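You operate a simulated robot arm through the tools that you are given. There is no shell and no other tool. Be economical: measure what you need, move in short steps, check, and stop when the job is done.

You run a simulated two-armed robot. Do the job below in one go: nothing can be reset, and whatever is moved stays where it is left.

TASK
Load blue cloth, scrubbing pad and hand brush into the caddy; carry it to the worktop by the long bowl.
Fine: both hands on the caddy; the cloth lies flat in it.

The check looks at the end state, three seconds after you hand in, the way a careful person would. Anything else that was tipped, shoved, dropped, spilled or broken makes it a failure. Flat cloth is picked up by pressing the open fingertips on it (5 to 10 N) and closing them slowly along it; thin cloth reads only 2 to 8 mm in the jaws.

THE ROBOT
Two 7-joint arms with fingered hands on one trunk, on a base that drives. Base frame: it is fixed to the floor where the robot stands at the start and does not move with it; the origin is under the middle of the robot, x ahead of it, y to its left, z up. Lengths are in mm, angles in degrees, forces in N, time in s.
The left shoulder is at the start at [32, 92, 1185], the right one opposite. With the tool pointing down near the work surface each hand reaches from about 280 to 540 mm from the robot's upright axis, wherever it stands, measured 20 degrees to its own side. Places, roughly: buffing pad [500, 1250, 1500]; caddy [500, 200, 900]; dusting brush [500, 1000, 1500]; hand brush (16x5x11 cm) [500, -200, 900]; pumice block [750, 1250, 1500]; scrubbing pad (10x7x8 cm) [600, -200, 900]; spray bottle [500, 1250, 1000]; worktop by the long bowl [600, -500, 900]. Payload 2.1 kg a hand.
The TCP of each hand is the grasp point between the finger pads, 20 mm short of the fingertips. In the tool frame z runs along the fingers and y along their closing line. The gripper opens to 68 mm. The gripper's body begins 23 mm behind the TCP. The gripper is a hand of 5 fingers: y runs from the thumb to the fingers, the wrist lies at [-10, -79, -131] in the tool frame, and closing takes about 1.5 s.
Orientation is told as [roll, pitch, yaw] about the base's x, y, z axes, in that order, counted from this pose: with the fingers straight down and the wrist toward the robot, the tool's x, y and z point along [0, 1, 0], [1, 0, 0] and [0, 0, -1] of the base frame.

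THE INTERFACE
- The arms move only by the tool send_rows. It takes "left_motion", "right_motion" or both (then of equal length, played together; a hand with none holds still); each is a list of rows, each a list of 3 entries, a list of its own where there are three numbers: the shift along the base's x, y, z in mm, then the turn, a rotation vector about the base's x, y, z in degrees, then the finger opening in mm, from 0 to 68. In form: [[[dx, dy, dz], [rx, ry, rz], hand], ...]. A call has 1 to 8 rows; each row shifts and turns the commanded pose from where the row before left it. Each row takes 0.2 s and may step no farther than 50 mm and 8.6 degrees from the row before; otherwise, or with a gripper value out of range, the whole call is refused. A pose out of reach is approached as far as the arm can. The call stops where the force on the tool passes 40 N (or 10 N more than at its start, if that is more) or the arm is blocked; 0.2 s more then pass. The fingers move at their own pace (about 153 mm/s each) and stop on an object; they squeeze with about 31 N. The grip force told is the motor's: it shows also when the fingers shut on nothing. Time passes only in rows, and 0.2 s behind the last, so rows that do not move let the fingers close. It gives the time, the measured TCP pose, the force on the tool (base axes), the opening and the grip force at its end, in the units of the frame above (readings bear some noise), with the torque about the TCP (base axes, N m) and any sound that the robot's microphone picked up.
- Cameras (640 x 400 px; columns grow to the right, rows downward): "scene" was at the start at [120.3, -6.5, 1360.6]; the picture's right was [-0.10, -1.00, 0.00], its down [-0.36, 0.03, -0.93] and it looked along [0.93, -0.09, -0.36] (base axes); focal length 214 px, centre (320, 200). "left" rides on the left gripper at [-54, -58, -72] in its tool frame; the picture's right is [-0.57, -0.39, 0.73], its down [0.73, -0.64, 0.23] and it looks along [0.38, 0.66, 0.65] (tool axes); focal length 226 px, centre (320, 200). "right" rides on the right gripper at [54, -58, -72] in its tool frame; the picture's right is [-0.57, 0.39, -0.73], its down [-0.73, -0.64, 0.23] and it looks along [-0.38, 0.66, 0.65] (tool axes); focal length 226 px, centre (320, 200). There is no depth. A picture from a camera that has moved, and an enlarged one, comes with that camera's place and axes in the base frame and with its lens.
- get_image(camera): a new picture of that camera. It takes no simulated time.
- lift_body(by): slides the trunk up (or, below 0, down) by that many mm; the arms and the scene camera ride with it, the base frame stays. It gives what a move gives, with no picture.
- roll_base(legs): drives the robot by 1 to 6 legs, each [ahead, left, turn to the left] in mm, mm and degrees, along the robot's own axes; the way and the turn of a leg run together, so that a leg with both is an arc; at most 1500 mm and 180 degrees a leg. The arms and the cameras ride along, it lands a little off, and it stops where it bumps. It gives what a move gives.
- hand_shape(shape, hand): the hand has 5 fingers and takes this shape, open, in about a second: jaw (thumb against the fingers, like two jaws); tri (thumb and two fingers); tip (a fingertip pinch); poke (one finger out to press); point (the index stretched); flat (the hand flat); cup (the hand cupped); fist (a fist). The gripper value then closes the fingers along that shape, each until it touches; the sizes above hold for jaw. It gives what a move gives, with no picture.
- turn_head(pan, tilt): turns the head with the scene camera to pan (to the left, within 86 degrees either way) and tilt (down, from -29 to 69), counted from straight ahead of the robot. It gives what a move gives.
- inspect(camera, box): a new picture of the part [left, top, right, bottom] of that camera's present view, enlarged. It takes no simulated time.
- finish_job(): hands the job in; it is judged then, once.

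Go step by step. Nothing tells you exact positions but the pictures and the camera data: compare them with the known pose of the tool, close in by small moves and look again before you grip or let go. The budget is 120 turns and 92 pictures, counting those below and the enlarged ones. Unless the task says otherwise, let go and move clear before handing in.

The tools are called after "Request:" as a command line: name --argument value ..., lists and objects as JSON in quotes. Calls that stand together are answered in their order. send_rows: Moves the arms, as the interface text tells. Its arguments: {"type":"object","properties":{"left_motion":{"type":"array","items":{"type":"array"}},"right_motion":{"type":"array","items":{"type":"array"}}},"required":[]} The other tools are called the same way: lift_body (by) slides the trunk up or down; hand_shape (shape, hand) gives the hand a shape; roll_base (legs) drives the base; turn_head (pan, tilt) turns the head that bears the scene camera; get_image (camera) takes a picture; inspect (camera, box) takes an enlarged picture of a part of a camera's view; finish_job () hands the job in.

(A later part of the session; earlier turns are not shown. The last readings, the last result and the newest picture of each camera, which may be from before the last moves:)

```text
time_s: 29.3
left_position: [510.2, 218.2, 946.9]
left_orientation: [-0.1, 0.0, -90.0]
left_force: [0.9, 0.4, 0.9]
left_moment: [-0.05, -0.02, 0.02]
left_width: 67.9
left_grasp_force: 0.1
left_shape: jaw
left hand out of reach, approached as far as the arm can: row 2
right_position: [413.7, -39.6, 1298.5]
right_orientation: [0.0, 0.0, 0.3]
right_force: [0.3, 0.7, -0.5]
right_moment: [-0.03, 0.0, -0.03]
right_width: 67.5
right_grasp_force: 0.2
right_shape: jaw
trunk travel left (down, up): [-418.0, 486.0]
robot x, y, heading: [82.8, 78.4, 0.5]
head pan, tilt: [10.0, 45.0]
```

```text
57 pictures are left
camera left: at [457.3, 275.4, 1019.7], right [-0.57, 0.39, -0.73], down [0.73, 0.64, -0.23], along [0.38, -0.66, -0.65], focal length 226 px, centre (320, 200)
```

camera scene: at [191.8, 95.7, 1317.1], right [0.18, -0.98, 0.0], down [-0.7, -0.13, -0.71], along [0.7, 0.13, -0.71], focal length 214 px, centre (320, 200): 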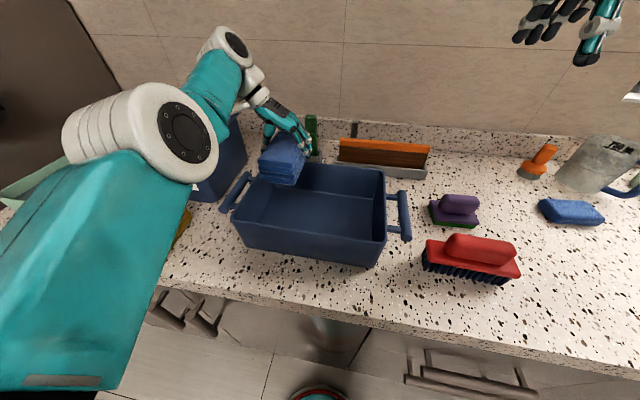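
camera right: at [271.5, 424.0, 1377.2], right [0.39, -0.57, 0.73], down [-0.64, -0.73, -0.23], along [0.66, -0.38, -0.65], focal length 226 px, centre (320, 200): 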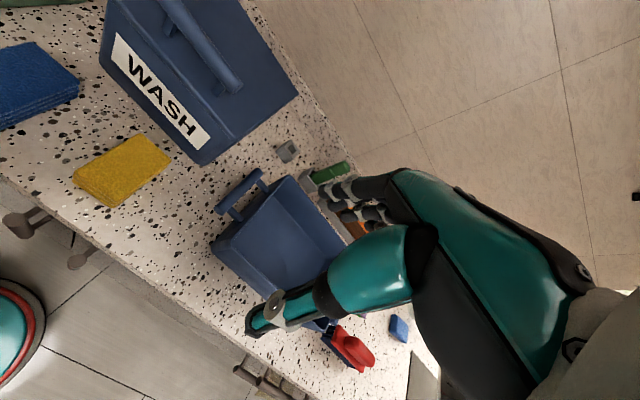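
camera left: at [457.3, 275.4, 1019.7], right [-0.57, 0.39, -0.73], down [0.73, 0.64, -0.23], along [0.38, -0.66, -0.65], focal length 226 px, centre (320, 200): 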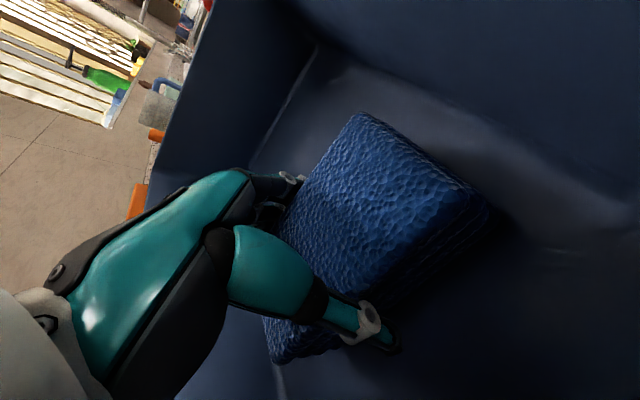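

Now on the floor again. I'll switch the hand to the flat shape, which should spread the fingers off the cloth.

Request:
hand_shape --hand "left" --shape "flat"

Request:
get_image --camera "left"

Request:
inspect --camera "scene" --box '[200, 100, 420, 260]'

```text
time_s: 30.2
left_position: [510.2, 218.4, 946.7]
left_orientation: [-0.1, 0.0, -90.0]
left_force: [1.3, 1.0, 5.8]
left_moment: [-0.27, 0.08, -0.09]
left_width: 0.0
left_grasp_force: 0.1
left_shape: flat
right_position: [414.5, -40.2, 1298.3]
right_orientation: [0.0, 0.0, 0.4]
right_force: [0.4, -0.8, 0.0]
right_moment: [0.03, 0.03, 0.01]
right_width: 68.0
right_grasp_force: 0.0
right_shape: jaw
trunk travel left (down, up): [-418.0, 486.0]
robot x, y, heading: [84.6, 79.8, 0.4]
head pan, tilt: [10.0, 45.0]
```

```text
56 pictures are left
camera left: at [457.2, 275.6, 1020.0], right [-0.57, 0.39, -0.73], down [0.73, 0.64, -0.23], along [0.38, -0.66, -0.65], focal length 226 px, centre (320, 200)
```

left: 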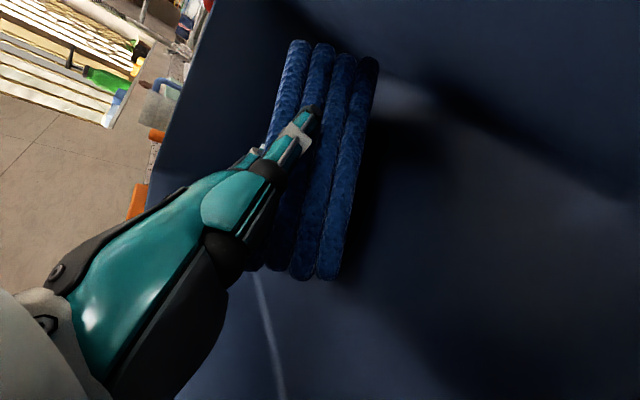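

```text
2.50 times, centred on (310, 180) of scene
camera zoom: at [191.6, 95.9, 1317.1], right [0.18, -0.98, 0.0], down [-0.7, -0.13, -0.71], along [0.7, 0.13, -0.71], focal length 536 px, centre (345, 250)
```

zoom: 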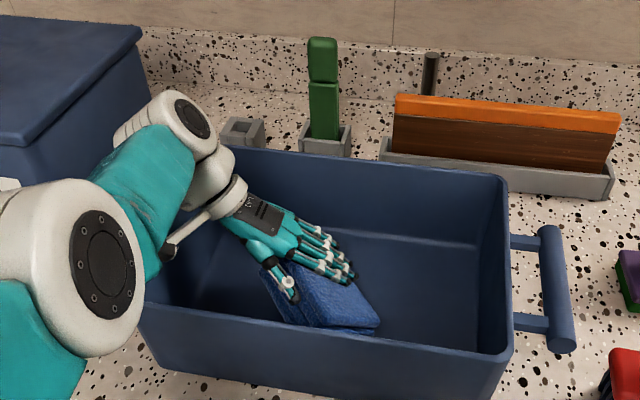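

The cloth seems to lie flat on the caddy floor, yawed somewhat, with the hand free above it. I'll lift slowly and check.

Request:
send_rows --left_motion '[[[0, 0, 10], [0, 0, 0], 68], [[0, 0, 20], [0, 0, 0], 68], [[0, 0, 30], [0, 0, 0], 68], [[0, 0, 40], [0, 0, 0], 68], [[0, 0, 0], [0, 0, 0], 68]]'

Request:
get_image --camera "left"

Request:
inspect --camera "scene" --box '[200, 100, 420, 260]'

```text
time_s: 31.4
left_position: [521.3, 219.1, 1047.8]
left_orientation: [-0.3, 0.0, -90.1]
left_force: [0.1, -0.5, -0.7]
left_moment: [0.01, -0.04, 0.0]
left_width: 0.3
left_grasp_force: 0.1
left_shape: flat
left hand out of reach, approached as far as the arm can: row 3
right_position: [414.1, -39.6, 1297.5]
right_orientation: [0.0, 0.1, 0.4]
right_force: [0.4, -0.4, -0.7]
right_moment: [-0.03, -0.01, -0.02]
right_width: 67.5
right_grasp_force: 0.0
right_shape: jaw
trunk travel left (down, up): [-418.0, 486.0]
robot x, y, heading: [81.5, 79.4, 0.2]
head pan, tilt: [10.0, 45.0]
```

```text
54 pictures are left
camera left: at [467.2, 276.9, 1121.0], right [-0.57, 0.39, -0.73], down [0.73, 0.64, -0.23], along [0.37, -0.66, -0.65], focal length 226 px, centre (320, 200)
```

left: 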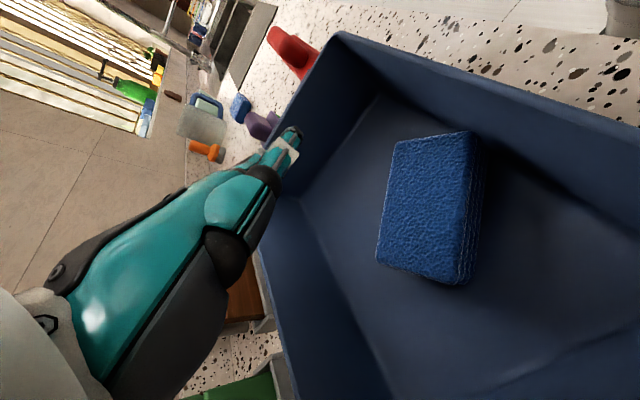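

```text
2.50 times, centred on (310, 180) of scene
camera zoom: at [191.8, 95.7, 1317.1], right [0.18, -0.98, 0.0], down [-0.7, -0.13, -0.71], along [0.7, 0.13, -0.71], focal length 536 px, centre (345, 250)
```

zoom: 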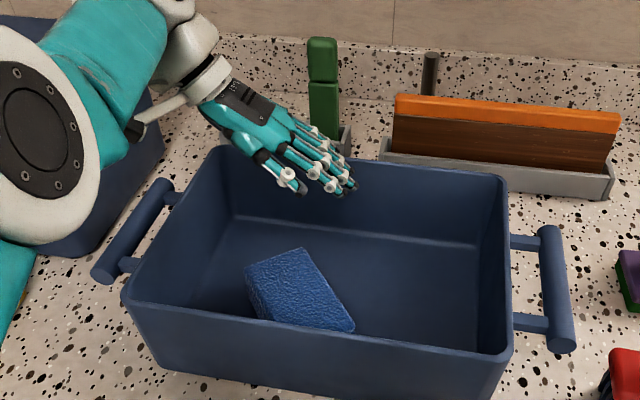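

The cloth lies flat in the caddy but diagonal, centred about [500, 198]. To make room I'll nudge it left and square with the closed fingertips before loading the rest.

Request:
hand_shape --hand "left" --shape "jaw"

Request:
send_rows --left_motion '[[[-9, -22, 5], [0, 0, 0], 30], [[-9, -22, 0], [0, 0, 0], 0], [[-9, -22, 0], [0, 0, 0], 0], [[-9, -22, 0], [0, 0, 0], 0], [[-8, -21, 0], [0, 0, 0], 0], [[0, 0, -25], [0, 0, 0], 0], [[0, 0, 0], [0, 0, 0], 0]]'

Request:
inspect --camera "scene" --box '[200, 100, 420, 260]'

Request:
get_image --camera "left"

```text
time_s: 32.3
left_position: [519.9, 219.2, 1045.9]
left_orientation: [-0.3, 0.0, -90.1]
left_force: [-0.3, 0.5, -0.9]
left_moment: [0.01, -0.01, 0.01]
left_width: 67.8
left_grasp_force: 0.1
left_shape: jaw
right_position: [414.6, -39.7, 1298.9]
right_orientation: [0.0, 0.1, 0.4]
right_force: [-0.6, 0.5, -0.2]
right_moment: [0.01, -0.01, -0.02]
right_width: 67.8
right_grasp_force: 0.0
right_shape: jaw
trunk travel left (down, up): [-418.0, 486.0]
robot x, y, heading: [84.7, 80.0, 0.5]
head pan, tilt: [10.0, 45.0]
```

```text
time_s: 33.9
left_position: [523.5, 109.7, 1025.7]
left_orientation: [-0.2, 0.0, -90.1]
left_force: [-0.2, 0.4, -0.2]
left_moment: [0.01, 0.0, -0.03]
left_width: 0.1
left_grasp_force: 30.8
left_shape: jaw
left hand out of reach, approached as far as the arm can: row 1, 2, 3, 4, 5
right_position: [414.2, -40.8, 1298.1]
right_orientation: [0.0, 0.0, 0.4]
right_force: [0.5, 0.4, 0.3]
right_moment: [-0.01, -0.03, -0.03]
right_width: 68.0
right_grasp_force: 0.1
right_shape: jaw
trunk travel left (down, up): [-418.0, 486.0]
robot x, y, heading: [80.9, 77.4, 0.4]
head pan, tilt: [10.0, 45.0]
```

```text
2.50 times, centred on (310, 180) of scene
camera zoom: at [191.9, 95.8, 1317.1], right [0.18, -0.98, 0.0], down [-0.7, -0.13, -0.71], along [0.7, 0.13, -0.71], focal length 536 px, centre (345, 250)
```

zoom: 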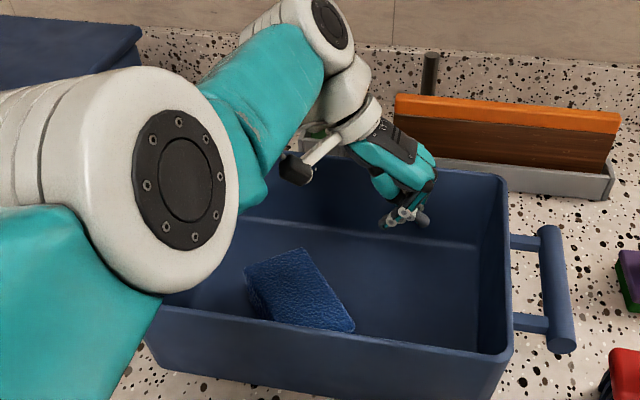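

```text
51 pictures are left
camera left: at [470.5, 167.4, 1098.9], right [-0.57, 0.39, -0.73], down [0.73, 0.64, -0.23], along [0.37, -0.66, -0.65], focal length 226 px, centre (320, 200)
```

left: 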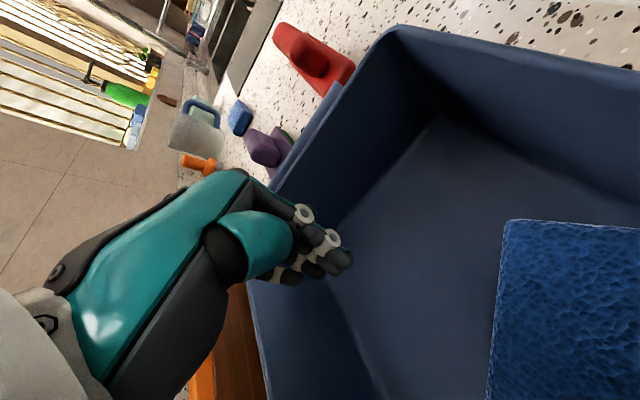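

The hand sits at x 523, and I want x ≈ 478. I'll correct and look.

Request:
send_rows --left_motion '[[[-25, 0, 0], [0, 0, 0], 0], [[-25, 0, 0], [0, 0, 0], 0], [[0, 0, 0], [0, 0, 0], 0]]'

```text
time_s: 34.7
left_position: [523.0, 109.1, 1026.0]
left_orientation: [-0.2, 0.0, -90.1]
left_force: [0.0, 0.1, -0.6]
left_moment: [0.03, -0.01, 0.0]
left_width: 0.1
left_grasp_force: 31.6
left_shape: jaw
left hand out of reach, approached as far as the arm can: row 1, 2
right_position: [412.8, -40.9, 1298.3]
right_orientation: [0.0, 0.1, 0.4]
right_force: [0.2, -0.1, -0.5]
right_moment: [0.0, 0.03, 0.03]
right_width: 67.8
right_grasp_force: 0.1
right_shape: jaw
trunk travel left (down, up): [-418.0, 486.0]
robot x, y, heading: [81.5, 75.8, 0.4]
head pan, tilt: [10.0, 45.0]
```

The left arm can't retract there. I'll withdraw the left hand and use the right hand (natural orientation) for the nudge.

Request:
send_rows --left_motion '[[[0, 0, 45], [0, 0, 0], 0], [[0, 20, 45], [0, 0, 0], 30], [[0, 45, 45], [0, 0, 0], 68], [[0, 45, 45], [0, 0, 0], 68], [[0, 45, 20], [0, 0, 8.5], 68], [[0, 45, 0], [0, 0, 8.5], 68], [[0, 30, 0], [0, 0, 8.5], 68], [[0, 0, 0], [0, 0, 8.5], 68]]'

Request:
send_rows --right_motion '[[[12, 20, -45], [0, 0, 0], 30], [[12, 20, -45], [0, 0, 0], 0], [[12, 20, -45], [0, 0, 0], 0], [[12, 20, -45], [0, 0, 0], 0], [[12, 20, -45], [0, 0, 0], 0], [[3, 20, -30], [0, 0, 0], 0], [[0, 25, 0], [0, 0, 0], 0], [[0, 0, 0], [0, 0, 0], 0]]'

Request:
get_image --camera "scene"

```text
refused: row 3 steps farther than a row can; nothing moved
```

```text
refused: row 1 steps farther than a row can; nothing moved
```

```text
50 pictures are left
camera scene: at [191.9, 95.7, 1317.1], right [0.18, -0.98, 0.0], down [-0.7, -0.13, -0.71], along [0.7, 0.13, -0.71], focal length 214 px, centre (320, 200)
```

scene: 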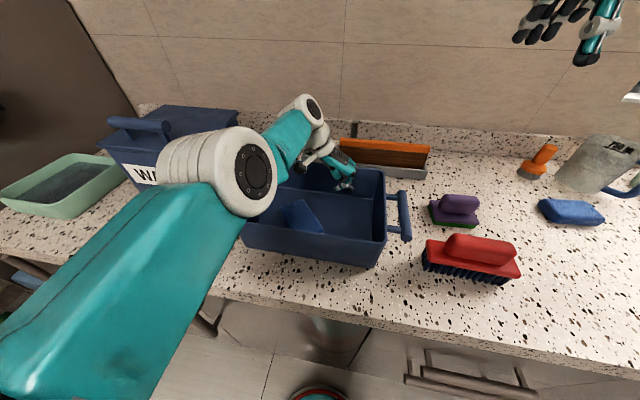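

The steps were too long. I'll repeat with shorter ones, left hand away first.

Request:
send_rows --left_motion '[[[0, 0, 45], [0, 0, 0], 0], [[0, 10, 45], [0, 0, 0], 30], [[0, 30, 35], [0, 0, 0], 68], [[0, 35, 30], [0, 0, 0], 68], [[0, 40, 20], [0, 0, 8.5], 68], [[0, 40, 0], [0, 0, 8.5], 68], [[0, 40, 0], [0, 0, 8.5], 68], [[-20, 20, 0], [0, 0, 8.5], 68]]'

Request:
send_rows --right_motion '[[[10, 20, -40], [0, 0, 0], 30], [[10, 20, -40], [0, 0, 0], 0], [[10, 20, -40], [0, 0, 0], 0], [[10, 20, -40], [0, 0, 0], 0], [[10, 20, -40], [0, 0, 0], 0], [[8, 20, -30], [0, 0, 0], 0], [[0, 20, -20], [0, 0, 0], 0], [[0, 0, 0], [0, 0, 0], 0]]'

Request:
inspect --camera "scene" --box '[200, 100, 420, 260]'

```text
time_s: 36.5
left_position: [498.1, 342.2, 1197.7]
left_orientation: [-0.3, -0.1, -55.9]
left_force: [0.3, 1.0, 0.4]
left_moment: [0.04, -0.03, 0.01]
left_width: 67.7
left_grasp_force: 0.0
left_shape: jaw
left hand out of reach, approached as far as the arm can: row 3, 4, 7, 8
right_position: [414.3, -39.4, 1298.6]
right_orientation: [0.0, 0.0, 0.4]
right_force: [-0.2, 0.1, 0.3]
right_moment: [-0.01, -0.02, 0.02]
right_width: 67.5
right_grasp_force: 0.1
right_shape: jaw
trunk travel left (down, up): [-418.0, 486.0]
robot x, y, heading: [82.0, 74.9, 0.3]
head pan, tilt: [10.0, 45.0]
```

```text
time_s: 38.3
left_position: [498.4, 342.7, 1197.6]
left_orientation: [-0.2, 0.0, -56.1]
left_force: [-0.8, -0.3, 0.3]
left_moment: [0.04, 0.0, 0.02]
left_width: 67.7
left_grasp_force: 0.0
left_shape: jaw
right_position: [470.2, 100.2, 1049.6]
right_orientation: [-0.1, 0.0, 0.4]
right_force: [-0.2, 0.0, -0.2]
right_moment: [-0.01, 0.01, 0.02]
right_width: 0.0
right_grasp_force: 30.7
right_shape: jaw
trunk travel left (down, up): [-418.0, 486.0]
robot x, y, heading: [81.9, 78.5, 0.5]
head pan, tilt: [10.0, 45.0]
```

```text
2.50 times, centred on (310, 180) of scene
camera zoom: at [191.9, 95.9, 1317.1], right [0.18, -0.98, 0.0], down [-0.7, -0.13, -0.71], along [0.7, 0.13, -0.71], focal length 536 px, centre (345, 250)
```

zoom: 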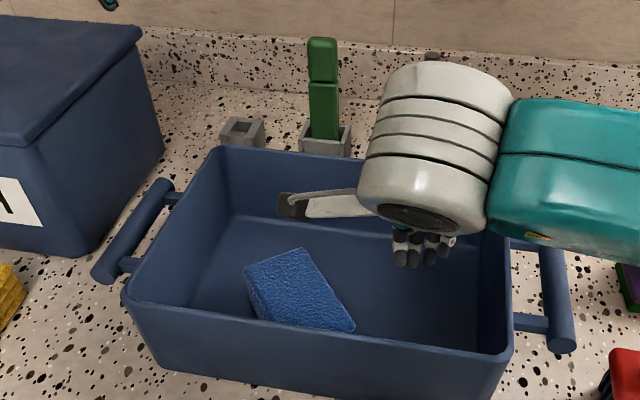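

The right hand is over the free part of the caddy. Descending to fingertip height just above the floor, then pushing left in small steps.

Request:
send_rows --right_motion '[[[-2, -6, -40], [0, 0, 0], 0], [[0, 0, -40], [0, 0, 0], 0], [[0, 0, -25], [0, 0, 0], 0], [[0, 0, 0], [0, 0, 0], 0]]'

Request:
inspect --camera "scene" --box '[200, 100, 420, 260]'

Request:
get_image --camera "right"

```text
time_s: 39.3
left_position: [497.6, 342.4, 1197.7]
left_orientation: [-0.2, 0.0, -56.1]
left_force: [0.5, -0.5, -1.8]
left_moment: [-0.02, -0.04, 0.01]
left_width: 67.8
left_grasp_force: 0.1
left_shape: jaw
right_position: [468.1, 93.6, 944.4]
right_orientation: [0.0, 0.0, 0.3]
right_force: [-0.3, 0.0, -0.5]
right_moment: [-0.02, 0.02, 0.04]
right_width: 0.0
right_grasp_force: 30.9
right_shape: jaw
trunk travel left (down, up): [-418.0, 486.0]
robot x, y, heading: [81.8, 76.6, 0.4]
head pan, tilt: [10.0, 45.0]
```

```text
2.50 times, centred on (310, 180) of scene
camera zoom: at [191.9, 95.9, 1317.1], right [0.18, -0.98, 0.0], down [-0.7, -0.13, -0.71], along [0.7, 0.13, -0.71], focal length 536 px, centre (345, 250)
```

zoom: 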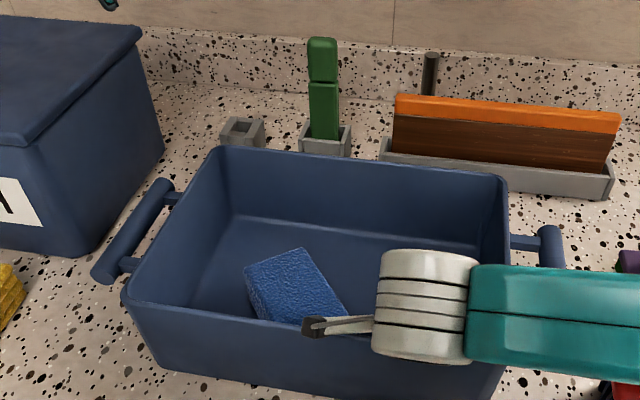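

```text
47 pictures are left
camera right: at [411.0, 147.7, 1016.1], right [0.39, -0.56, 0.73], down [-0.64, -0.74, -0.23], along [0.67, -0.37, -0.65], focal length 226 px, centre (320, 200)
```

right: 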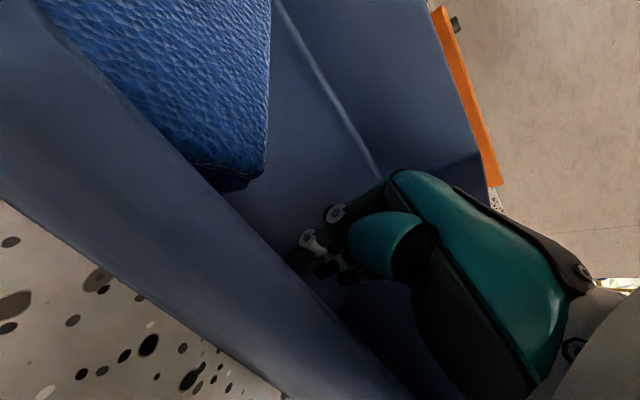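

Now pushing left in 10 mm steps.

Request:
send_rows --right_motion '[[[0, 12, 0], [0, 0, 0], 0], [[0, 12, 0], [0, 0, 0], 0], [[0, 10, 0], [0, 0, 0], 0], [[0, 10, 0], [0, 0, 0], 0], [[0, 10, 0], [0, 0, 0], 0], [[0, 10, 0], [0, 0, 0], 0], [[0, 0, 0], [0, 0, 0], 0]]'

Request:
inspect --camera "scene" --box '[200, 100, 420, 260]'

Request:
get_image --camera "right"

```text
time_s: 40.9
left_position: [497.7, 341.7, 1197.6]
left_orientation: [-0.1, 0.0, -56.1]
left_force: [0.2, 0.8, -0.4]
left_moment: [0.01, 0.02, 0.02]
left_width: 67.7
left_grasp_force: 0.0
left_shape: jaw
right_position: [469.3, 158.7, 942.8]
right_orientation: [0.0, 0.0, 0.5]
right_force: [-0.3, -0.8, -0.4]
right_moment: [-0.02, 0.01, 0.0]
right_width: 0.0
right_grasp_force: 30.8
right_shape: jaw
trunk travel left (down, up): [-418.0, 486.0]
robot x, y, heading: [81.6, 82.5, 0.4]
head pan, tilt: [10.0, 45.0]
```

```text
2.50 times, centred on (310, 180) of scene
camera zoom: at [191.8, 95.9, 1317.1], right [0.18, -0.98, 0.0], down [-0.7, -0.13, -0.71], along [0.7, 0.13, -0.71], focal length 536 px, centre (345, 250)
```

zoom: 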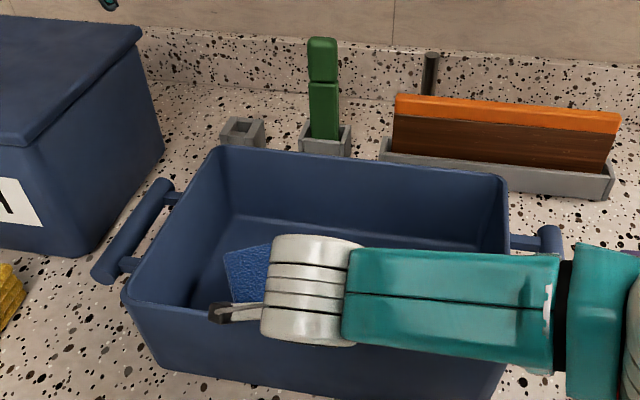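

```text
45 pictures are left
camera right: at [411.2, 213.0, 1016.1], right [0.39, -0.56, 0.73], down [-0.64, -0.74, -0.23], along [0.67, -0.37, -0.65], focal length 226 px, centre (320, 200)
```

right: 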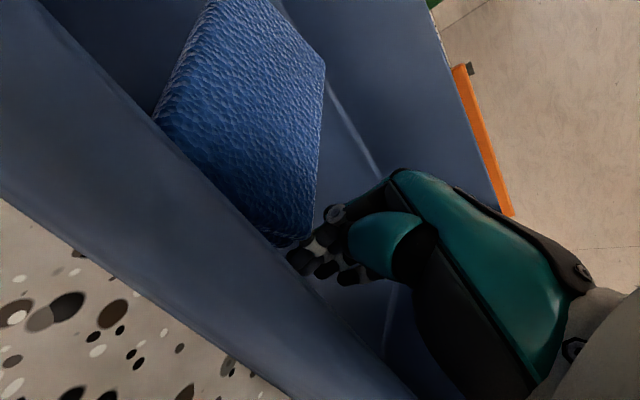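

It's rotating square and sliding left as hoped. Another 25 mm, then up and out toward the brush.

Request:
send_rows --right_motion '[[[0, 9, 0], [0, 0, 0], 0], [[0, 8, 0], [0, 0, 0], 0], [[0, 8, 0], [0, 0, 0], 0], [[0, -10, 0], [0, 0, 0], 0], [[0, -10, 40], [0, 0, 0], 0], [[0, -10, 45], [0, 0, 0], 0], [[0, -20, 45], [0, 0, 0], 0], [[0, 0, 0], [0, 0, 0], 0]]'

Request:
send_rows --right_motion '[[[0, -45, 15], [0, 0, 0], 0], [[0, -48, 0], [0, 0, 0], 30], [[0, -48, 0], [0, 0, 0], 68], [[0, -48, 0], [0, 0, 0], 68], [[0, -48, 0], [0, 0, 0], 68], [[-6, -36, 0], [0, 0, 0], 68], [[0, 0, 0], [0, 0, 0], 68]]'

Request:
get_image --camera "scene"

Request:
get_image --camera "right"

```text
time_s: 42.7
left_position: [499.0, 341.7, 1197.6]
left_orientation: [-0.2, 0.0, -56.1]
left_force: [-0.2, -0.7, 0.5]
left_moment: [0.0, 0.0, 0.03]
left_width: 67.7
left_grasp_force: 0.0
left_shape: jaw
right_position: [470.0, 133.0, 1074.2]
right_orientation: [0.0, 0.0, 0.4]
right_force: [0.0, 0.3, 0.6]
right_moment: [-0.01, -0.01, -0.03]
right_width: 0.0
right_grasp_force: 31.1
right_shape: jaw
trunk travel left (down, up): [-418.0, 486.0]
robot x, y, heading: [82.8, 77.7, 0.4]
head pan, tilt: [10.0, 45.0]
```

```text
time_s: 44.3
left_position: [498.6, 342.5, 1197.6]
left_orientation: [-0.3, -0.1, -56.0]
left_force: [-0.3, -0.4, -0.5]
left_moment: [-0.04, 0.04, 0.04]
left_width: 67.5
left_grasp_force: 0.0
left_shape: jaw
right_position: [464.8, -141.6, 1088.5]
right_orientation: [0.0, 0.0, 0.4]
right_force: [0.3, 0.2, 0.6]
right_moment: [-0.02, -0.01, -0.01]
right_width: 67.9
right_grasp_force: 0.0
right_shape: jaw
trunk travel left (down, up): [-418.0, 486.0]
robot x, y, heading: [82.5, 80.0, 0.6]
head pan, tilt: [10.0, 45.0]
```

```text
44 pictures are left
camera scene: at [191.8, 95.7, 1317.1], right [0.18, -0.98, 0.0], down [-0.7, -0.13, -0.71], along [0.7, 0.13, -0.71], focal length 214 px, centre (320, 200)
```

scene: 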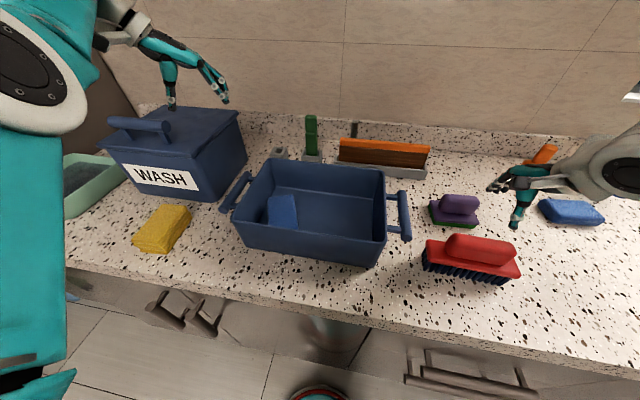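

```text
43 pictures are left
camera right: at [406.4, -86.9, 1160.5], right [0.39, -0.56, 0.73], down [-0.64, -0.74, -0.23], along [0.67, -0.37, -0.65], focal length 226 px, centre (320, 200)
```

right: 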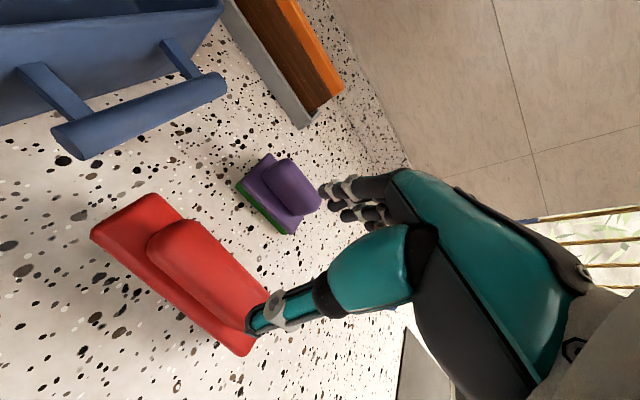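

The cloth is now square at the caddy's left and flat. The brush is centred around [453, -148] with yaw ≈ −3.5°; I'll align above it and look from close.

Request:
send_rows --right_motion '[[[-6, -3, -20], [0, 0, -2], 68], [[-6, -3, -25], [0, 0, -2], 68], [[0, 0, 0], [0, 0, 0], 68]]'

Request:
get_image --camera "right"

Request:
inspect --camera "scene" --box '[400, 140, 600, 300]'

```text
time_s: 45.1
left_position: [496.7, 341.3, 1197.6]
left_orientation: [-0.2, -0.1, -56.0]
left_force: [0.3, -0.2, -0.4]
left_moment: [-0.04, 0.03, 0.01]
left_width: 67.6
left_grasp_force: 0.1
left_shape: jaw
right_position: [451.4, -146.7, 1043.3]
right_orientation: [0.0, 0.0, -3.5]
right_force: [-0.4, 0.6, -0.8]
right_moment: [0.0, 0.01, 0.02]
right_width: 67.7
right_grasp_force: 0.0
right_shape: jaw
trunk travel left (down, up): [-418.0, 486.0]
robot x, y, heading: [85.5, 80.4, 0.4]
head pan, tilt: [10.0, 45.0]
```

```text
42 pictures are left
camera right: at [397.7, -88.3, 1115.1], right [0.35, -0.59, 0.73], down [-0.69, -0.69, -0.23], along [0.64, -0.42, -0.65], focal length 226 px, centre (320, 200)
```

right: 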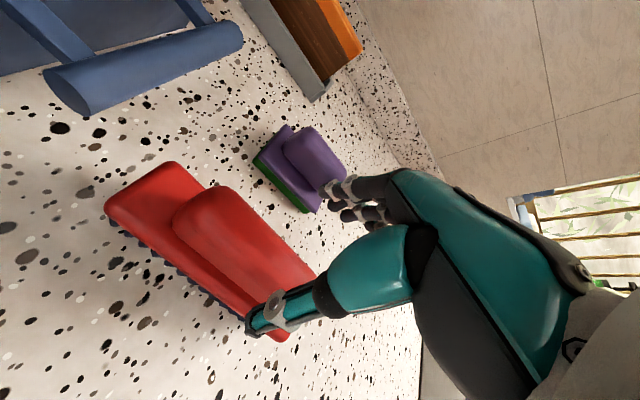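

```text
2.50 times, centred on (500, 220) of scene
camera zoom: at [191.8, 95.7, 1317.1], right [0.18, -0.98, 0.0], down [-0.7, -0.13, -0.71], along [0.7, 0.13, -0.71], focal length 536 px, centre (-130, 150)
```

zoom: 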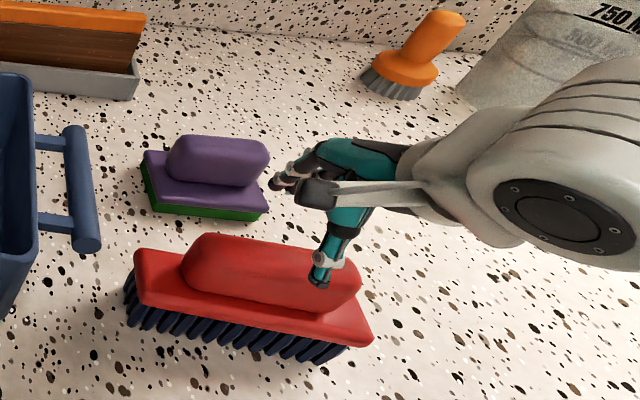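

Aligned over the handle. Descending to grip height (about 988) and closing.

Request:
send_rows --right_motion '[[[0, 2, -20], [0, 0, 0], 68], [[0, 2, -15], [0, 0, 0], 68], [[0, 0, -12], [0, 0, 0], 68], [[0, 0, -8], [0, 0, 0], 68], [[0, 0, 0], [0, 0, 0], 68]]'

Request:
inspect --camera "scene" --box '[400, 140, 600, 300]'

Request:
get_image --camera "right"

```text
time_s: 46.3
left_position: [497.7, 341.3, 1198.3]
left_orientation: [-0.2, 0.0, -56.1]
left_force: [1.1, 0.1, 0.0]
left_moment: [-0.01, 0.01, 0.0]
left_width: 67.9
left_grasp_force: 0.1
left_shape: jaw
right_position: [450.5, -142.4, 988.8]
right_orientation: [-0.1, 0.0, -3.7]
right_force: [-0.5, 0.6, 0.3]
right_moment: [-0.02, -0.01, 0.04]
right_width: 67.8
right_grasp_force: 0.0
right_shape: jaw
trunk travel left (down, up): [-418.0, 486.0]
robot x, y, heading: [87.0, 78.8, 0.5]
head pan, tilt: [10.0, 45.0]
```

```text
2.50 times, centred on (500, 220) of scene
camera zoom: at [191.8, 95.8, 1317.1], right [0.18, -0.98, 0.0], down [-0.7, -0.13, -0.71], along [0.7, 0.13, -0.71], focal length 536 px, centre (-130, 150)
```

zoom: 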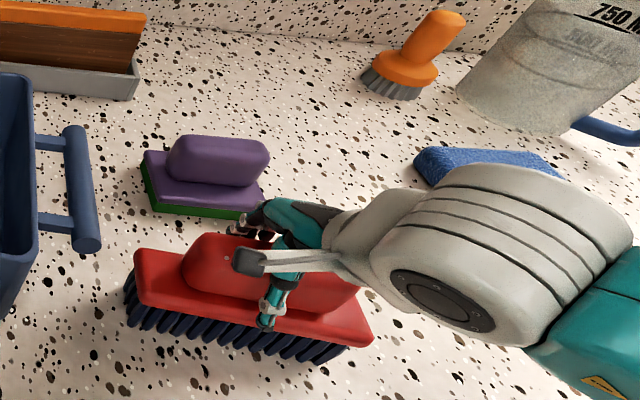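

```text
39 pictures are left
camera right: at [396.4, -84.4, 1059.4], right [0.35, -0.59, 0.73], down [-0.69, -0.69, -0.23], along [0.64, -0.42, -0.65], focal length 226 px, centre (320, 200)
```

right: 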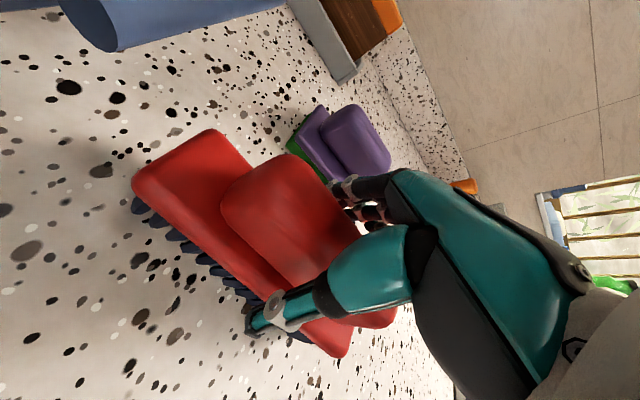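

The jaws straddle the handle. Closing.

Request:
send_rows --right_motion '[[[0, 0, -4], [0, 0, 0], 68], [[0, 0, 0], [0, 0, 0], 45], [[0, 0, 0], [0, 0, 0], 25], [[0, 0, 0], [0, 0, 0], 10], [[0, 0, 0], [0, 0, 0], 10], [[0, 0, 0], [0, 0, 0], 10]]'

Request:
send_rows --right_motion '[[[0, 0, 10], [0, 0, 0], 10], [[0, 0, 30], [0, 0, 0], 10], [[0, 0, 45], [0, 0, 0], 10], [[0, 0, 45], [0, 0, 0], 10], [[0, 0, 30], [0, 0, 0], 10], [[0, 0, 0], [0, 0, 0], 10]]'

Request:
get_image --camera "scene"

```text
time_s: 47.7
left_position: [498.1, 342.4, 1198.0]
left_orientation: [-0.2, 0.0, -56.0]
left_force: [0.1, -0.3, 1.2]
left_moment: [0.02, 0.02, -0.02]
left_width: 67.6
left_grasp_force: 0.1
left_shape: jaw
right_position: [450.8, -143.2, 984.0]
right_orientation: [0.0, 0.1, -3.6]
right_force: [0.3, -0.2, -0.5]
right_moment: [0.01, 0.0, 0.0]
right_width: 25.4
right_grasp_force: 30.5
right_shape: jaw
trunk travel left (down, up): [-418.0, 486.0]
robot x, y, heading: [81.6, 75.4, 0.7]
head pan, tilt: [10.0, 45.0]
```

```text
time_s: 49.1
left_position: [496.6, 342.1, 1197.6]
left_orientation: [-0.2, 0.1, -56.1]
left_force: [-0.1, 0.2, 0.7]
left_moment: [0.01, 0.01, -0.02]
left_width: 67.9
left_grasp_force: 0.0
left_shape: jaw
right_position: [451.2, -144.6, 1145.0]
right_orientation: [0.0, 0.1, -3.5]
right_force: [0.3, -1.2, -1.4]
right_moment: [0.0, -0.01, 0.01]
right_width: 25.0
right_grasp_force: 31.8
right_shape: jaw
trunk travel left (down, up): [-418.0, 486.0]
robot x, y, heading: [82.3, 81.1, 0.2]
head pan, tilt: [10.0, 45.0]
```

```text
38 pictures are left
camera scene: at [191.9, 95.7, 1317.1], right [0.18, -0.98, 0.0], down [-0.7, -0.13, -0.71], along [0.7, 0.13, -0.71], focal length 214 px, centre (320, 200)
```

scene: 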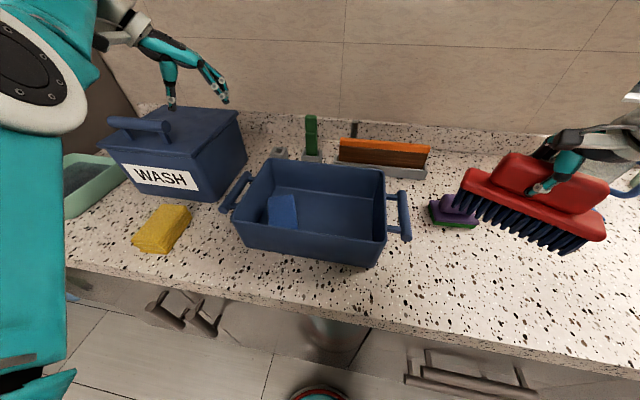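

The brush is held. I'll place it along the caddy's back wall (centre ≈ [590, 118]); first shift the base a bit ahead and left for reach.

Request:
roll_base --legs '[[25, 100, 0]]'

Request:
send_rows --right_motion '[[[15, 25, 0], [0, 0, 1], 10], [[15, 25, 0], [0, 0, 1], 10], [[20, 25, 0], [0, 0, 1], 10], [[20, 30, 0], [0, 0, 1], 10], [[22, 30, 0], [0, 0, 0], 10], [[20, 25, 0], [0, 0, 0], 10], [[0, 0, 0], [0, 0, 0], 10]]'

Request:
get_image --camera "scene"

Request:
get_image --camera "right"

```text
time_s: 50.2
left_position: [522.1, 445.8, 1196.5]
left_orientation: [-0.2, 0.0, -55.9]
left_force: [-0.3, 0.0, 0.3]
left_moment: [0.0, 0.0, 0.05]
left_width: 67.6
left_grasp_force: 0.1
left_shape: jaw
right_position: [475.9, -42.1, 1145.3]
right_orientation: [0.0, 0.1, -3.5]
right_force: [0.9, -0.2, -1.6]
right_moment: [0.0, -0.03, 0.0]
right_width: 25.1
right_grasp_force: 31.5
right_shape: jaw
trunk travel left (down, up): [-418.0, 486.0]
robot x, y, heading: [104.6, 174.7, 0.5]
head pan, tilt: [10.0, 45.0]
```

```text
time_s: 51.8
left_position: [521.5, 444.5, 1198.4]
left_orientation: [-0.2, -0.1, -56.0]
left_force: [0.6, 0.1, -0.4]
left_moment: [0.01, 0.02, 0.02]
left_width: 68.0
left_grasp_force: 0.1
left_shape: jaw
right_position: [588.2, 119.6, 1145.6]
right_orientation: [0.1, 0.0, 0.5]
right_force: [-0.8, 0.5, -1.6]
right_moment: [0.01, 0.02, -0.01]
right_width: 24.7
right_grasp_force: 30.2
right_shape: jaw
trunk travel left (down, up): [-418.0, 486.0]
robot x, y, heading: [107.1, 180.4, 0.4]
head pan, tilt: [10.0, 45.0]
```

```text
37 pictures are left
camera scene: at [216.6, 198.1, 1317.0], right [0.18, -0.98, 0.0], down [-0.7, -0.13, -0.71], along [0.69, 0.13, -0.71], focal length 214 px, centre (320, 200)
```

scene: 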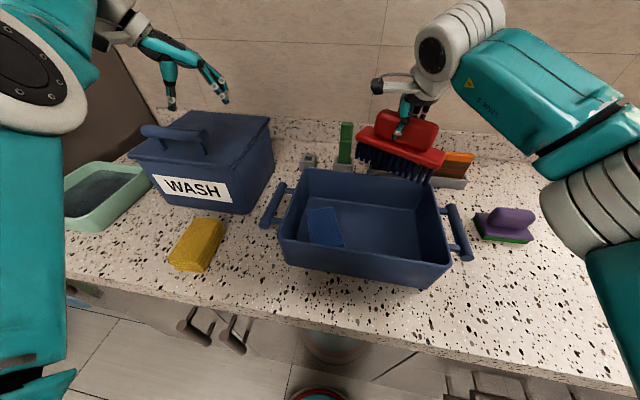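

```text
36 pictures are left
camera right: at [529.7, 172.9, 1216.6], right [0.39, -0.56, 0.73], down [-0.63, -0.74, -0.23], along [0.67, -0.37, -0.65], focal length 226 px, centre (320, 200)
```

right: 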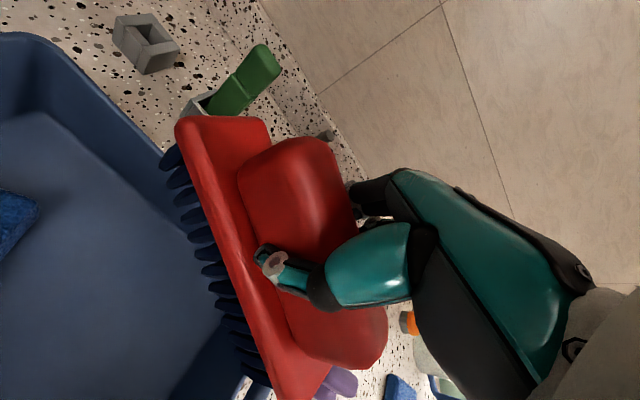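

Brush is above the back row. I'll shift 10 mm left, descend to just above the rim and check clearances.

Request:
send_rows --right_motion '[[[0, 10, -20], [0, 0, -0.5], 10], [[0, 0, -25], [0, 0, 0], 10], [[0, 0, 0], [0, 0, 0], 10]]'

Request:
inspect --camera "scene" --box '[260, 100, 480, 290]'

Request:
get_image --camera "right"

```text
time_s: 52.6
left_position: [522.2, 446.1, 1198.0]
left_orientation: [-0.2, 0.0, -55.9]
left_force: [-0.7, -1.3, 0.0]
left_moment: [0.01, -0.04, 0.01]
left_width: 67.6
left_grasp_force: 0.1
left_shape: jaw
right_position: [588.3, 127.1, 1101.4]
right_orientation: [0.0, 0.0, 0.0]
right_force: [-0.8, 0.6, -1.9]
right_moment: [0.01, -0.03, 0.03]
right_width: 24.8
right_grasp_force: 30.9
right_shape: jaw
trunk travel left (down, up): [-418.0, 486.0]
robot x, y, heading: [107.4, 183.8, 0.6]
head pan, tilt: [10.0, 45.0]
```

```text
2.11 times, centred on (370, 195) of scene
camera zoom: at [216.6, 198.1, 1317.1], right [0.18, -0.98, 0.0], down [-0.7, -0.13, -0.71], along [0.69, 0.13, -0.71], focal length 452 px, centre (215, 210)
```

zoom: 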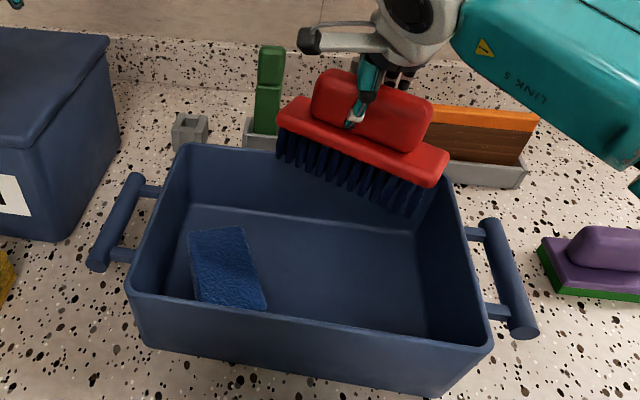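

```text
34 pictures are left
camera right: at [530.1, 181.7, 1171.8], right [0.39, -0.57, 0.73], down [-0.64, -0.73, -0.23], along [0.66, -0.38, -0.65], focal length 226 px, centre (320, 200)
```

right: 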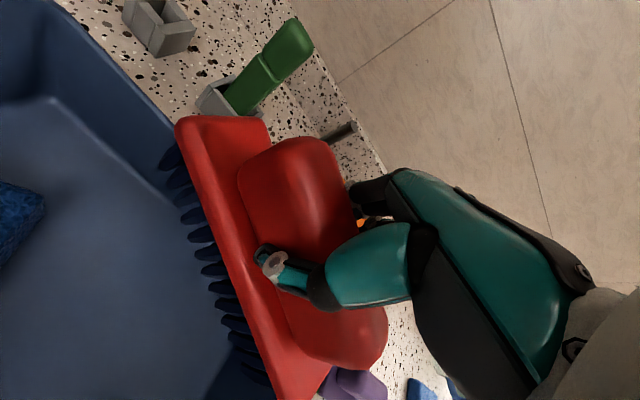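

The brush has drooped in the grip by ~19° (right end low). I'll roll the hand about x to level it before lowering.

Request:
send_rows --right_motion '[[[0, 0, 5], [-6.3, 0, 0], 10], [[0, 0, 5], [-6.3, 0, 0], 10], [[0, 0, 0], [-6, 0, 0], 10], [[0, 0, 0], [0, 0, 0], 10]]'

Request:
inspect --camera "scene" --box '[260, 100, 480, 290]'

```text
time_s: 53.6
left_position: [522.3, 445.9, 1198.2]
left_orientation: [-0.1, 0.0, -56.0]
left_force: [-0.2, 0.1, 0.7]
left_moment: [-0.01, 0.02, 0.0]
left_width: 67.7
left_grasp_force: 0.0
left_shape: jaw
right_position: [588.9, 127.1, 1110.6]
right_orientation: [-18.7, 0.0, -0.1]
right_force: [-0.2, -0.4, -0.6]
right_moment: [0.05, -0.01, -0.01]
right_width: 24.6
right_grasp_force: 31.0
right_shape: jaw
trunk travel left (down, up): [-418.0, 486.0]
robot x, y, heading: [107.4, 181.5, 0.4]
head pan, tilt: [10.0, 45.0]
```

```text
2.11 times, centred on (370, 195) of scene
camera zoom: at [216.6, 198.1, 1317.1], right [0.18, -0.98, 0.0], down [-0.7, -0.13, -0.71], along [0.69, 0.13, -0.71], focal length 452 px, centre (215, 210)
```

zoom: 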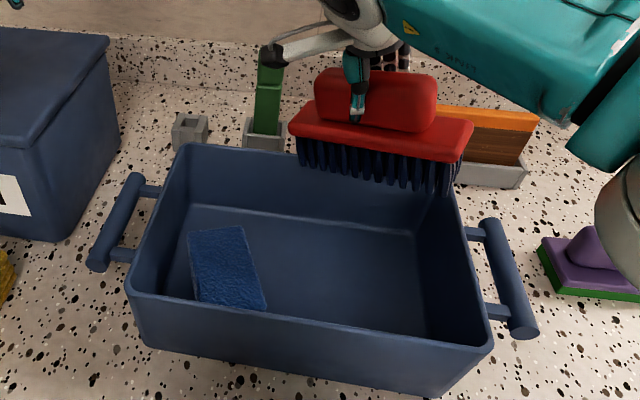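

Level now. Shifting 10 mm left and lowering into the back of the caddy.

Request:
send_rows --right_motion '[[[-3, 10, -10], [0, 0, 0], 10], [[0, 0, -25], [0, 0, 0], 10], [[0, 0, -25], [0, 0, 0], 10], [[0, 0, 0], [0, 0, 0], 10]]'

Request:
inspect --camera "scene" --box '[260, 100, 480, 290]'

```text
time_s: 54.6
left_position: [523.1, 445.2, 1198.9]
left_orientation: [-0.2, -0.2, -56.0]
left_force: [-0.1, -0.2, 0.1]
left_moment: [-0.01, -0.01, 0.0]
left_width: 67.7
left_grasp_force: 0.1
left_shape: jaw
right_position: [584.0, 138.3, 1050.2]
right_orientation: [-18.6, 0.0, 0.0]
right_force: [-0.5, -0.4, -1.0]
right_moment: [-0.01, 0.04, 0.01]
right_width: 25.0
right_grasp_force: 31.3
right_shape: jaw
trunk travel left (down, up): [-418.0, 486.0]
robot x, y, heading: [107.8, 181.6, 0.6]
head pan, tilt: [10.0, 45.0]
```

```text
2.11 times, centred on (370, 195) of scene
camera zoom: at [216.4, 198.2, 1317.0], right [0.18, -0.98, 0.0], down [-0.7, -0.13, -0.71], along [0.7, 0.13, -0.71], focal length 452 px, centre (215, 210)
```

zoom: 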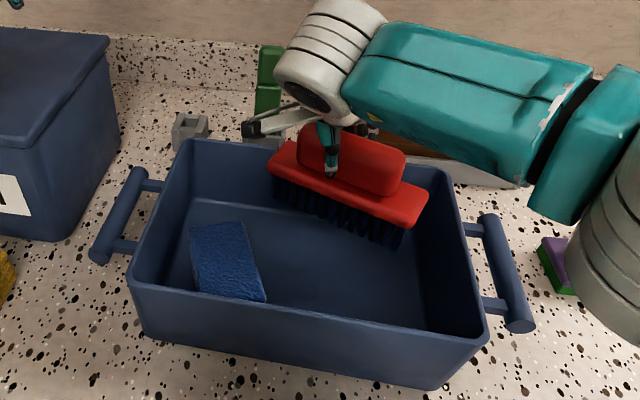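

Inside with clearance. Continuing down gently to contact.

Request:
send_rows --right_motion '[[[0, 0, -20], [0, 0, 0], 10], [[0, 0, -15], [0, 0, 0], 10], [[0, 0, -10], [0, 0, 0], 10], [[0, 0, -6], [0, 0, 0], 10], [[0, 0, 0], [0, 0, 0], 10]]'

Request:
inspect --camera "scene" --box '[260, 100, 480, 290]'

```text
time_s: 55.8
left_position: [522.0, 445.1, 1197.1]
left_orientation: [-0.2, 0.0, -56.0]
left_force: [-0.6, -0.2, -0.2]
left_moment: [0.03, -0.02, -0.02]
left_width: 67.7
left_grasp_force: 0.1
left_shape: jaw
right_position: [585.2, 139.0, 1000.1]
right_orientation: [-18.7, 0.1, 0.0]
right_force: [-2.4, 0.1, -1.6]
right_moment: [0.07, 0.13, 0.09]
right_width: 25.4
right_grasp_force: 31.1
right_shape: jaw
trunk travel left (down, up): [-418.0, 486.0]
robot x, y, heading: [107.8, 182.3, 0.6]
head pan, tilt: [10.0, 45.0]
```

```text
2.11 times, centred on (370, 195) of scene
camera zoom: at [216.2, 198.1, 1317.1], right [0.18, -0.98, 0.0], down [-0.7, -0.13, -0.71], along [0.7, 0.13, -0.71], focal length 452 px, centre (215, 210)
```

zoom: 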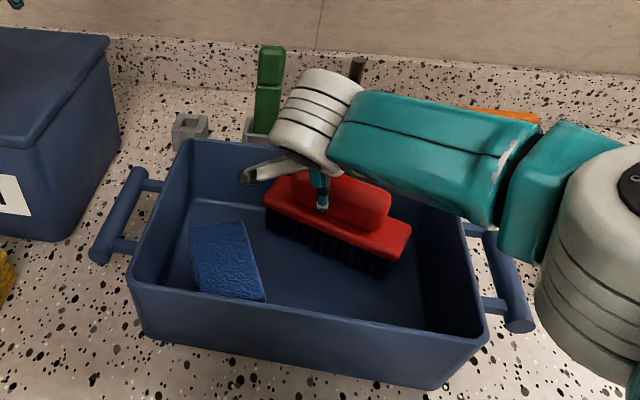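

Nearly on the floor, with a slight touch on the back wall. I'll ease forward 3 mm and lower the rest.

Request:
send_rows --right_motion '[[[-3, 0, -3], [0, 0, 0], 10], [[0, 0, -4], [0, 0, 0], 10], [[0, 0, -3], [0, 0, 0], 10], [[0, 0, 0], [0, 0, 0], 10]]'

```text
time_s: 56.8
left_position: [522.3, 445.2, 1199.1]
left_orientation: [-0.2, 0.0, -56.0]
left_force: [0.3, -0.4, 1.1]
left_moment: [-0.03, -0.03, -0.04]
left_width: 67.7
left_grasp_force: 0.1
left_shape: jaw
right_position: [582.4, 137.3, 991.1]
right_orientation: [-18.6, -0.2, 0.0]
right_force: [4.0, -0.4, 22.1]
right_moment: [0.1, 0.06, 0.02]
right_width: 26.5
right_grasp_force: 31.3
right_shape: jaw
trunk travel left (down, up): [-418.0, 486.0]
robot x, y, heading: [109.4, 179.9, 0.4]
head pan, tilt: [10.0, 45.0]
```

On the floor. Releasing with a small opening, then lifting.

Request:
send_rows --right_motion '[[[0, 0, 2], [0, 0, 0], 10], [[0, 0, 0], [0, 0, 0], 42], [[0, 0, 0], [0, 0, 0], 42], [[0, 0, 12], [0, 0, 0], 42], [[0, 0, 25], [0, 0, 0], 42], [[0, 0, 40], [0, 0, 0], 42], [[0, 0, 40], [0, 0, 0], 42], [[0, 0, 0], [0, 0, 0], 42]]'

Request:
inspect --camera "scene" --box '[260, 100, 480, 290]'

```text
time_s: 58.6
left_position: [521.2, 444.4, 1197.8]
left_orientation: [-0.3, 0.1, -56.0]
left_force: [0.3, 0.1, 0.5]
left_moment: [0.01, 0.01, 0.0]
left_width: 67.9
left_grasp_force: 0.1
left_shape: jaw
right_position: [581.0, 139.7, 1109.8]
right_orientation: [-18.6, -0.1, -0.1]
right_force: [0.4, 0.4, 0.3]
right_moment: [0.02, 0.03, 0.05]
right_width: 42.2
right_grasp_force: 0.0
right_shape: jaw
trunk travel left (down, up): [-418.0, 486.0]
robot x, y, heading: [104.8, 180.2, 0.4]
head pan, tilt: [10.0, 45.0]
```

```text
2.11 times, centred on (370, 195) of scene
camera zoom: at [216.4, 198.1, 1317.1], right [0.18, -0.98, 0.0], down [-0.7, -0.13, -0.71], along [0.7, 0.13, -0.71], focal length 452 px, centre (215, 210)
```

zoom: 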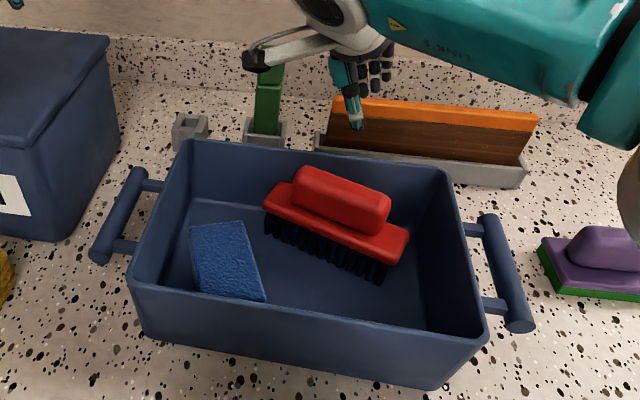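

The brush stands upright in the caddy, somewhat diagonal; room remains at front right for the pad. I'll level the hand, raise it, and drive right to reach the pad.

Request:
send_rows --right_motion '[[[-10, 0, 30], [6.2, 0, 0], 68], [[-10, 0, 30], [6.2, 0, 0], 68], [[-10, 0, 30], [6.2, 0, 0], 68], [[0, 0, 0], [0, 0, 0], 68]]'

Request:
roll_base --legs '[[0, -210, 0]]'

Request:
turn_head --pan -12 --tilt 45

Request:
get_image --camera "scene"

```text
time_s: 59.6
left_position: [521.8, 444.6, 1198.0]
left_orientation: [-0.2, 0.0, -56.0]
left_force: [0.4, -0.6, -0.6]
left_moment: [0.02, -0.02, 0.0]
left_width: 67.9
left_grasp_force: 0.0
left_shape: jaw
right_position: [554.2, 136.5, 1197.0]
right_orientation: [0.1, -0.1, 0.0]
right_force: [0.5, -0.3, -0.3]
right_moment: [0.0, 0.0, 0.02]
right_width: 67.9
right_grasp_force: 0.0
right_shape: jaw
trunk travel left (down, up): [-418.0, 486.0]
robot x, y, heading: [103.6, 180.7, 0.6]
head pan, tilt: [10.0, 45.0]
```

```text
time_s: 61.3
left_position: [524.3, 235.5, 1198.0]
left_orientation: [-0.2, 0.0, -56.0]
left_force: [0.0, -0.4, 0.2]
left_moment: [-0.02, -0.02, -0.02]
left_width: 67.7
left_grasp_force: 0.2
left_shape: jaw
right_position: [556.1, -71.7, 1195.8]
right_orientation: [0.0, 0.1, 0.0]
right_force: [-0.1, 0.2, -0.1]
right_moment: [0.01, -0.03, -0.03]
right_width: 67.7
right_grasp_force: 0.0
right_shape: jaw
trunk travel left (down, up): [-418.0, 486.0]
robot x, y, heading: [108.8, -34.3, 0.6]
head pan, tilt: [10.0, 45.0]
```

```text
time_s: 62.1
left_position: [525.2, 235.8, 1198.2]
left_orientation: [-0.2, -0.1, -56.0]
left_force: [0.2, 0.7, 0.5]
left_moment: [-0.02, 0.01, -0.01]
left_width: 67.6
left_grasp_force: 0.1
left_shape: jaw
right_position: [555.7, -71.3, 1196.9]
right_orientation: [0.0, 0.0, 0.0]
right_force: [-0.6, -0.1, 0.3]
right_moment: [-0.01, 0.03, 0.0]
right_width: 67.9
right_grasp_force: 0.1
right_shape: jaw
trunk travel left (down, up): [-418.0, 486.0]
robot x, y, heading: [110.7, -28.1, 0.4]
head pan, tilt: [-12.0, 45.0]
```

```text
29 pictures are left
camera scene: at [217.9, -42.9, 1317.1], right [-0.2, -0.98, 0.0], down [-0.69, 0.14, -0.71], along [0.69, -0.14, -0.71], focal length 214 px, centre (320, 200)
```

scene: 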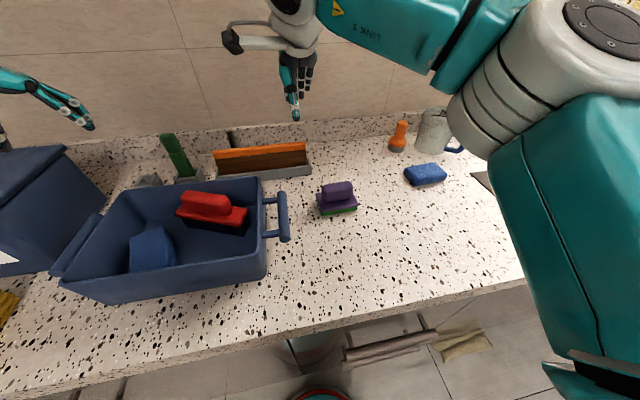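

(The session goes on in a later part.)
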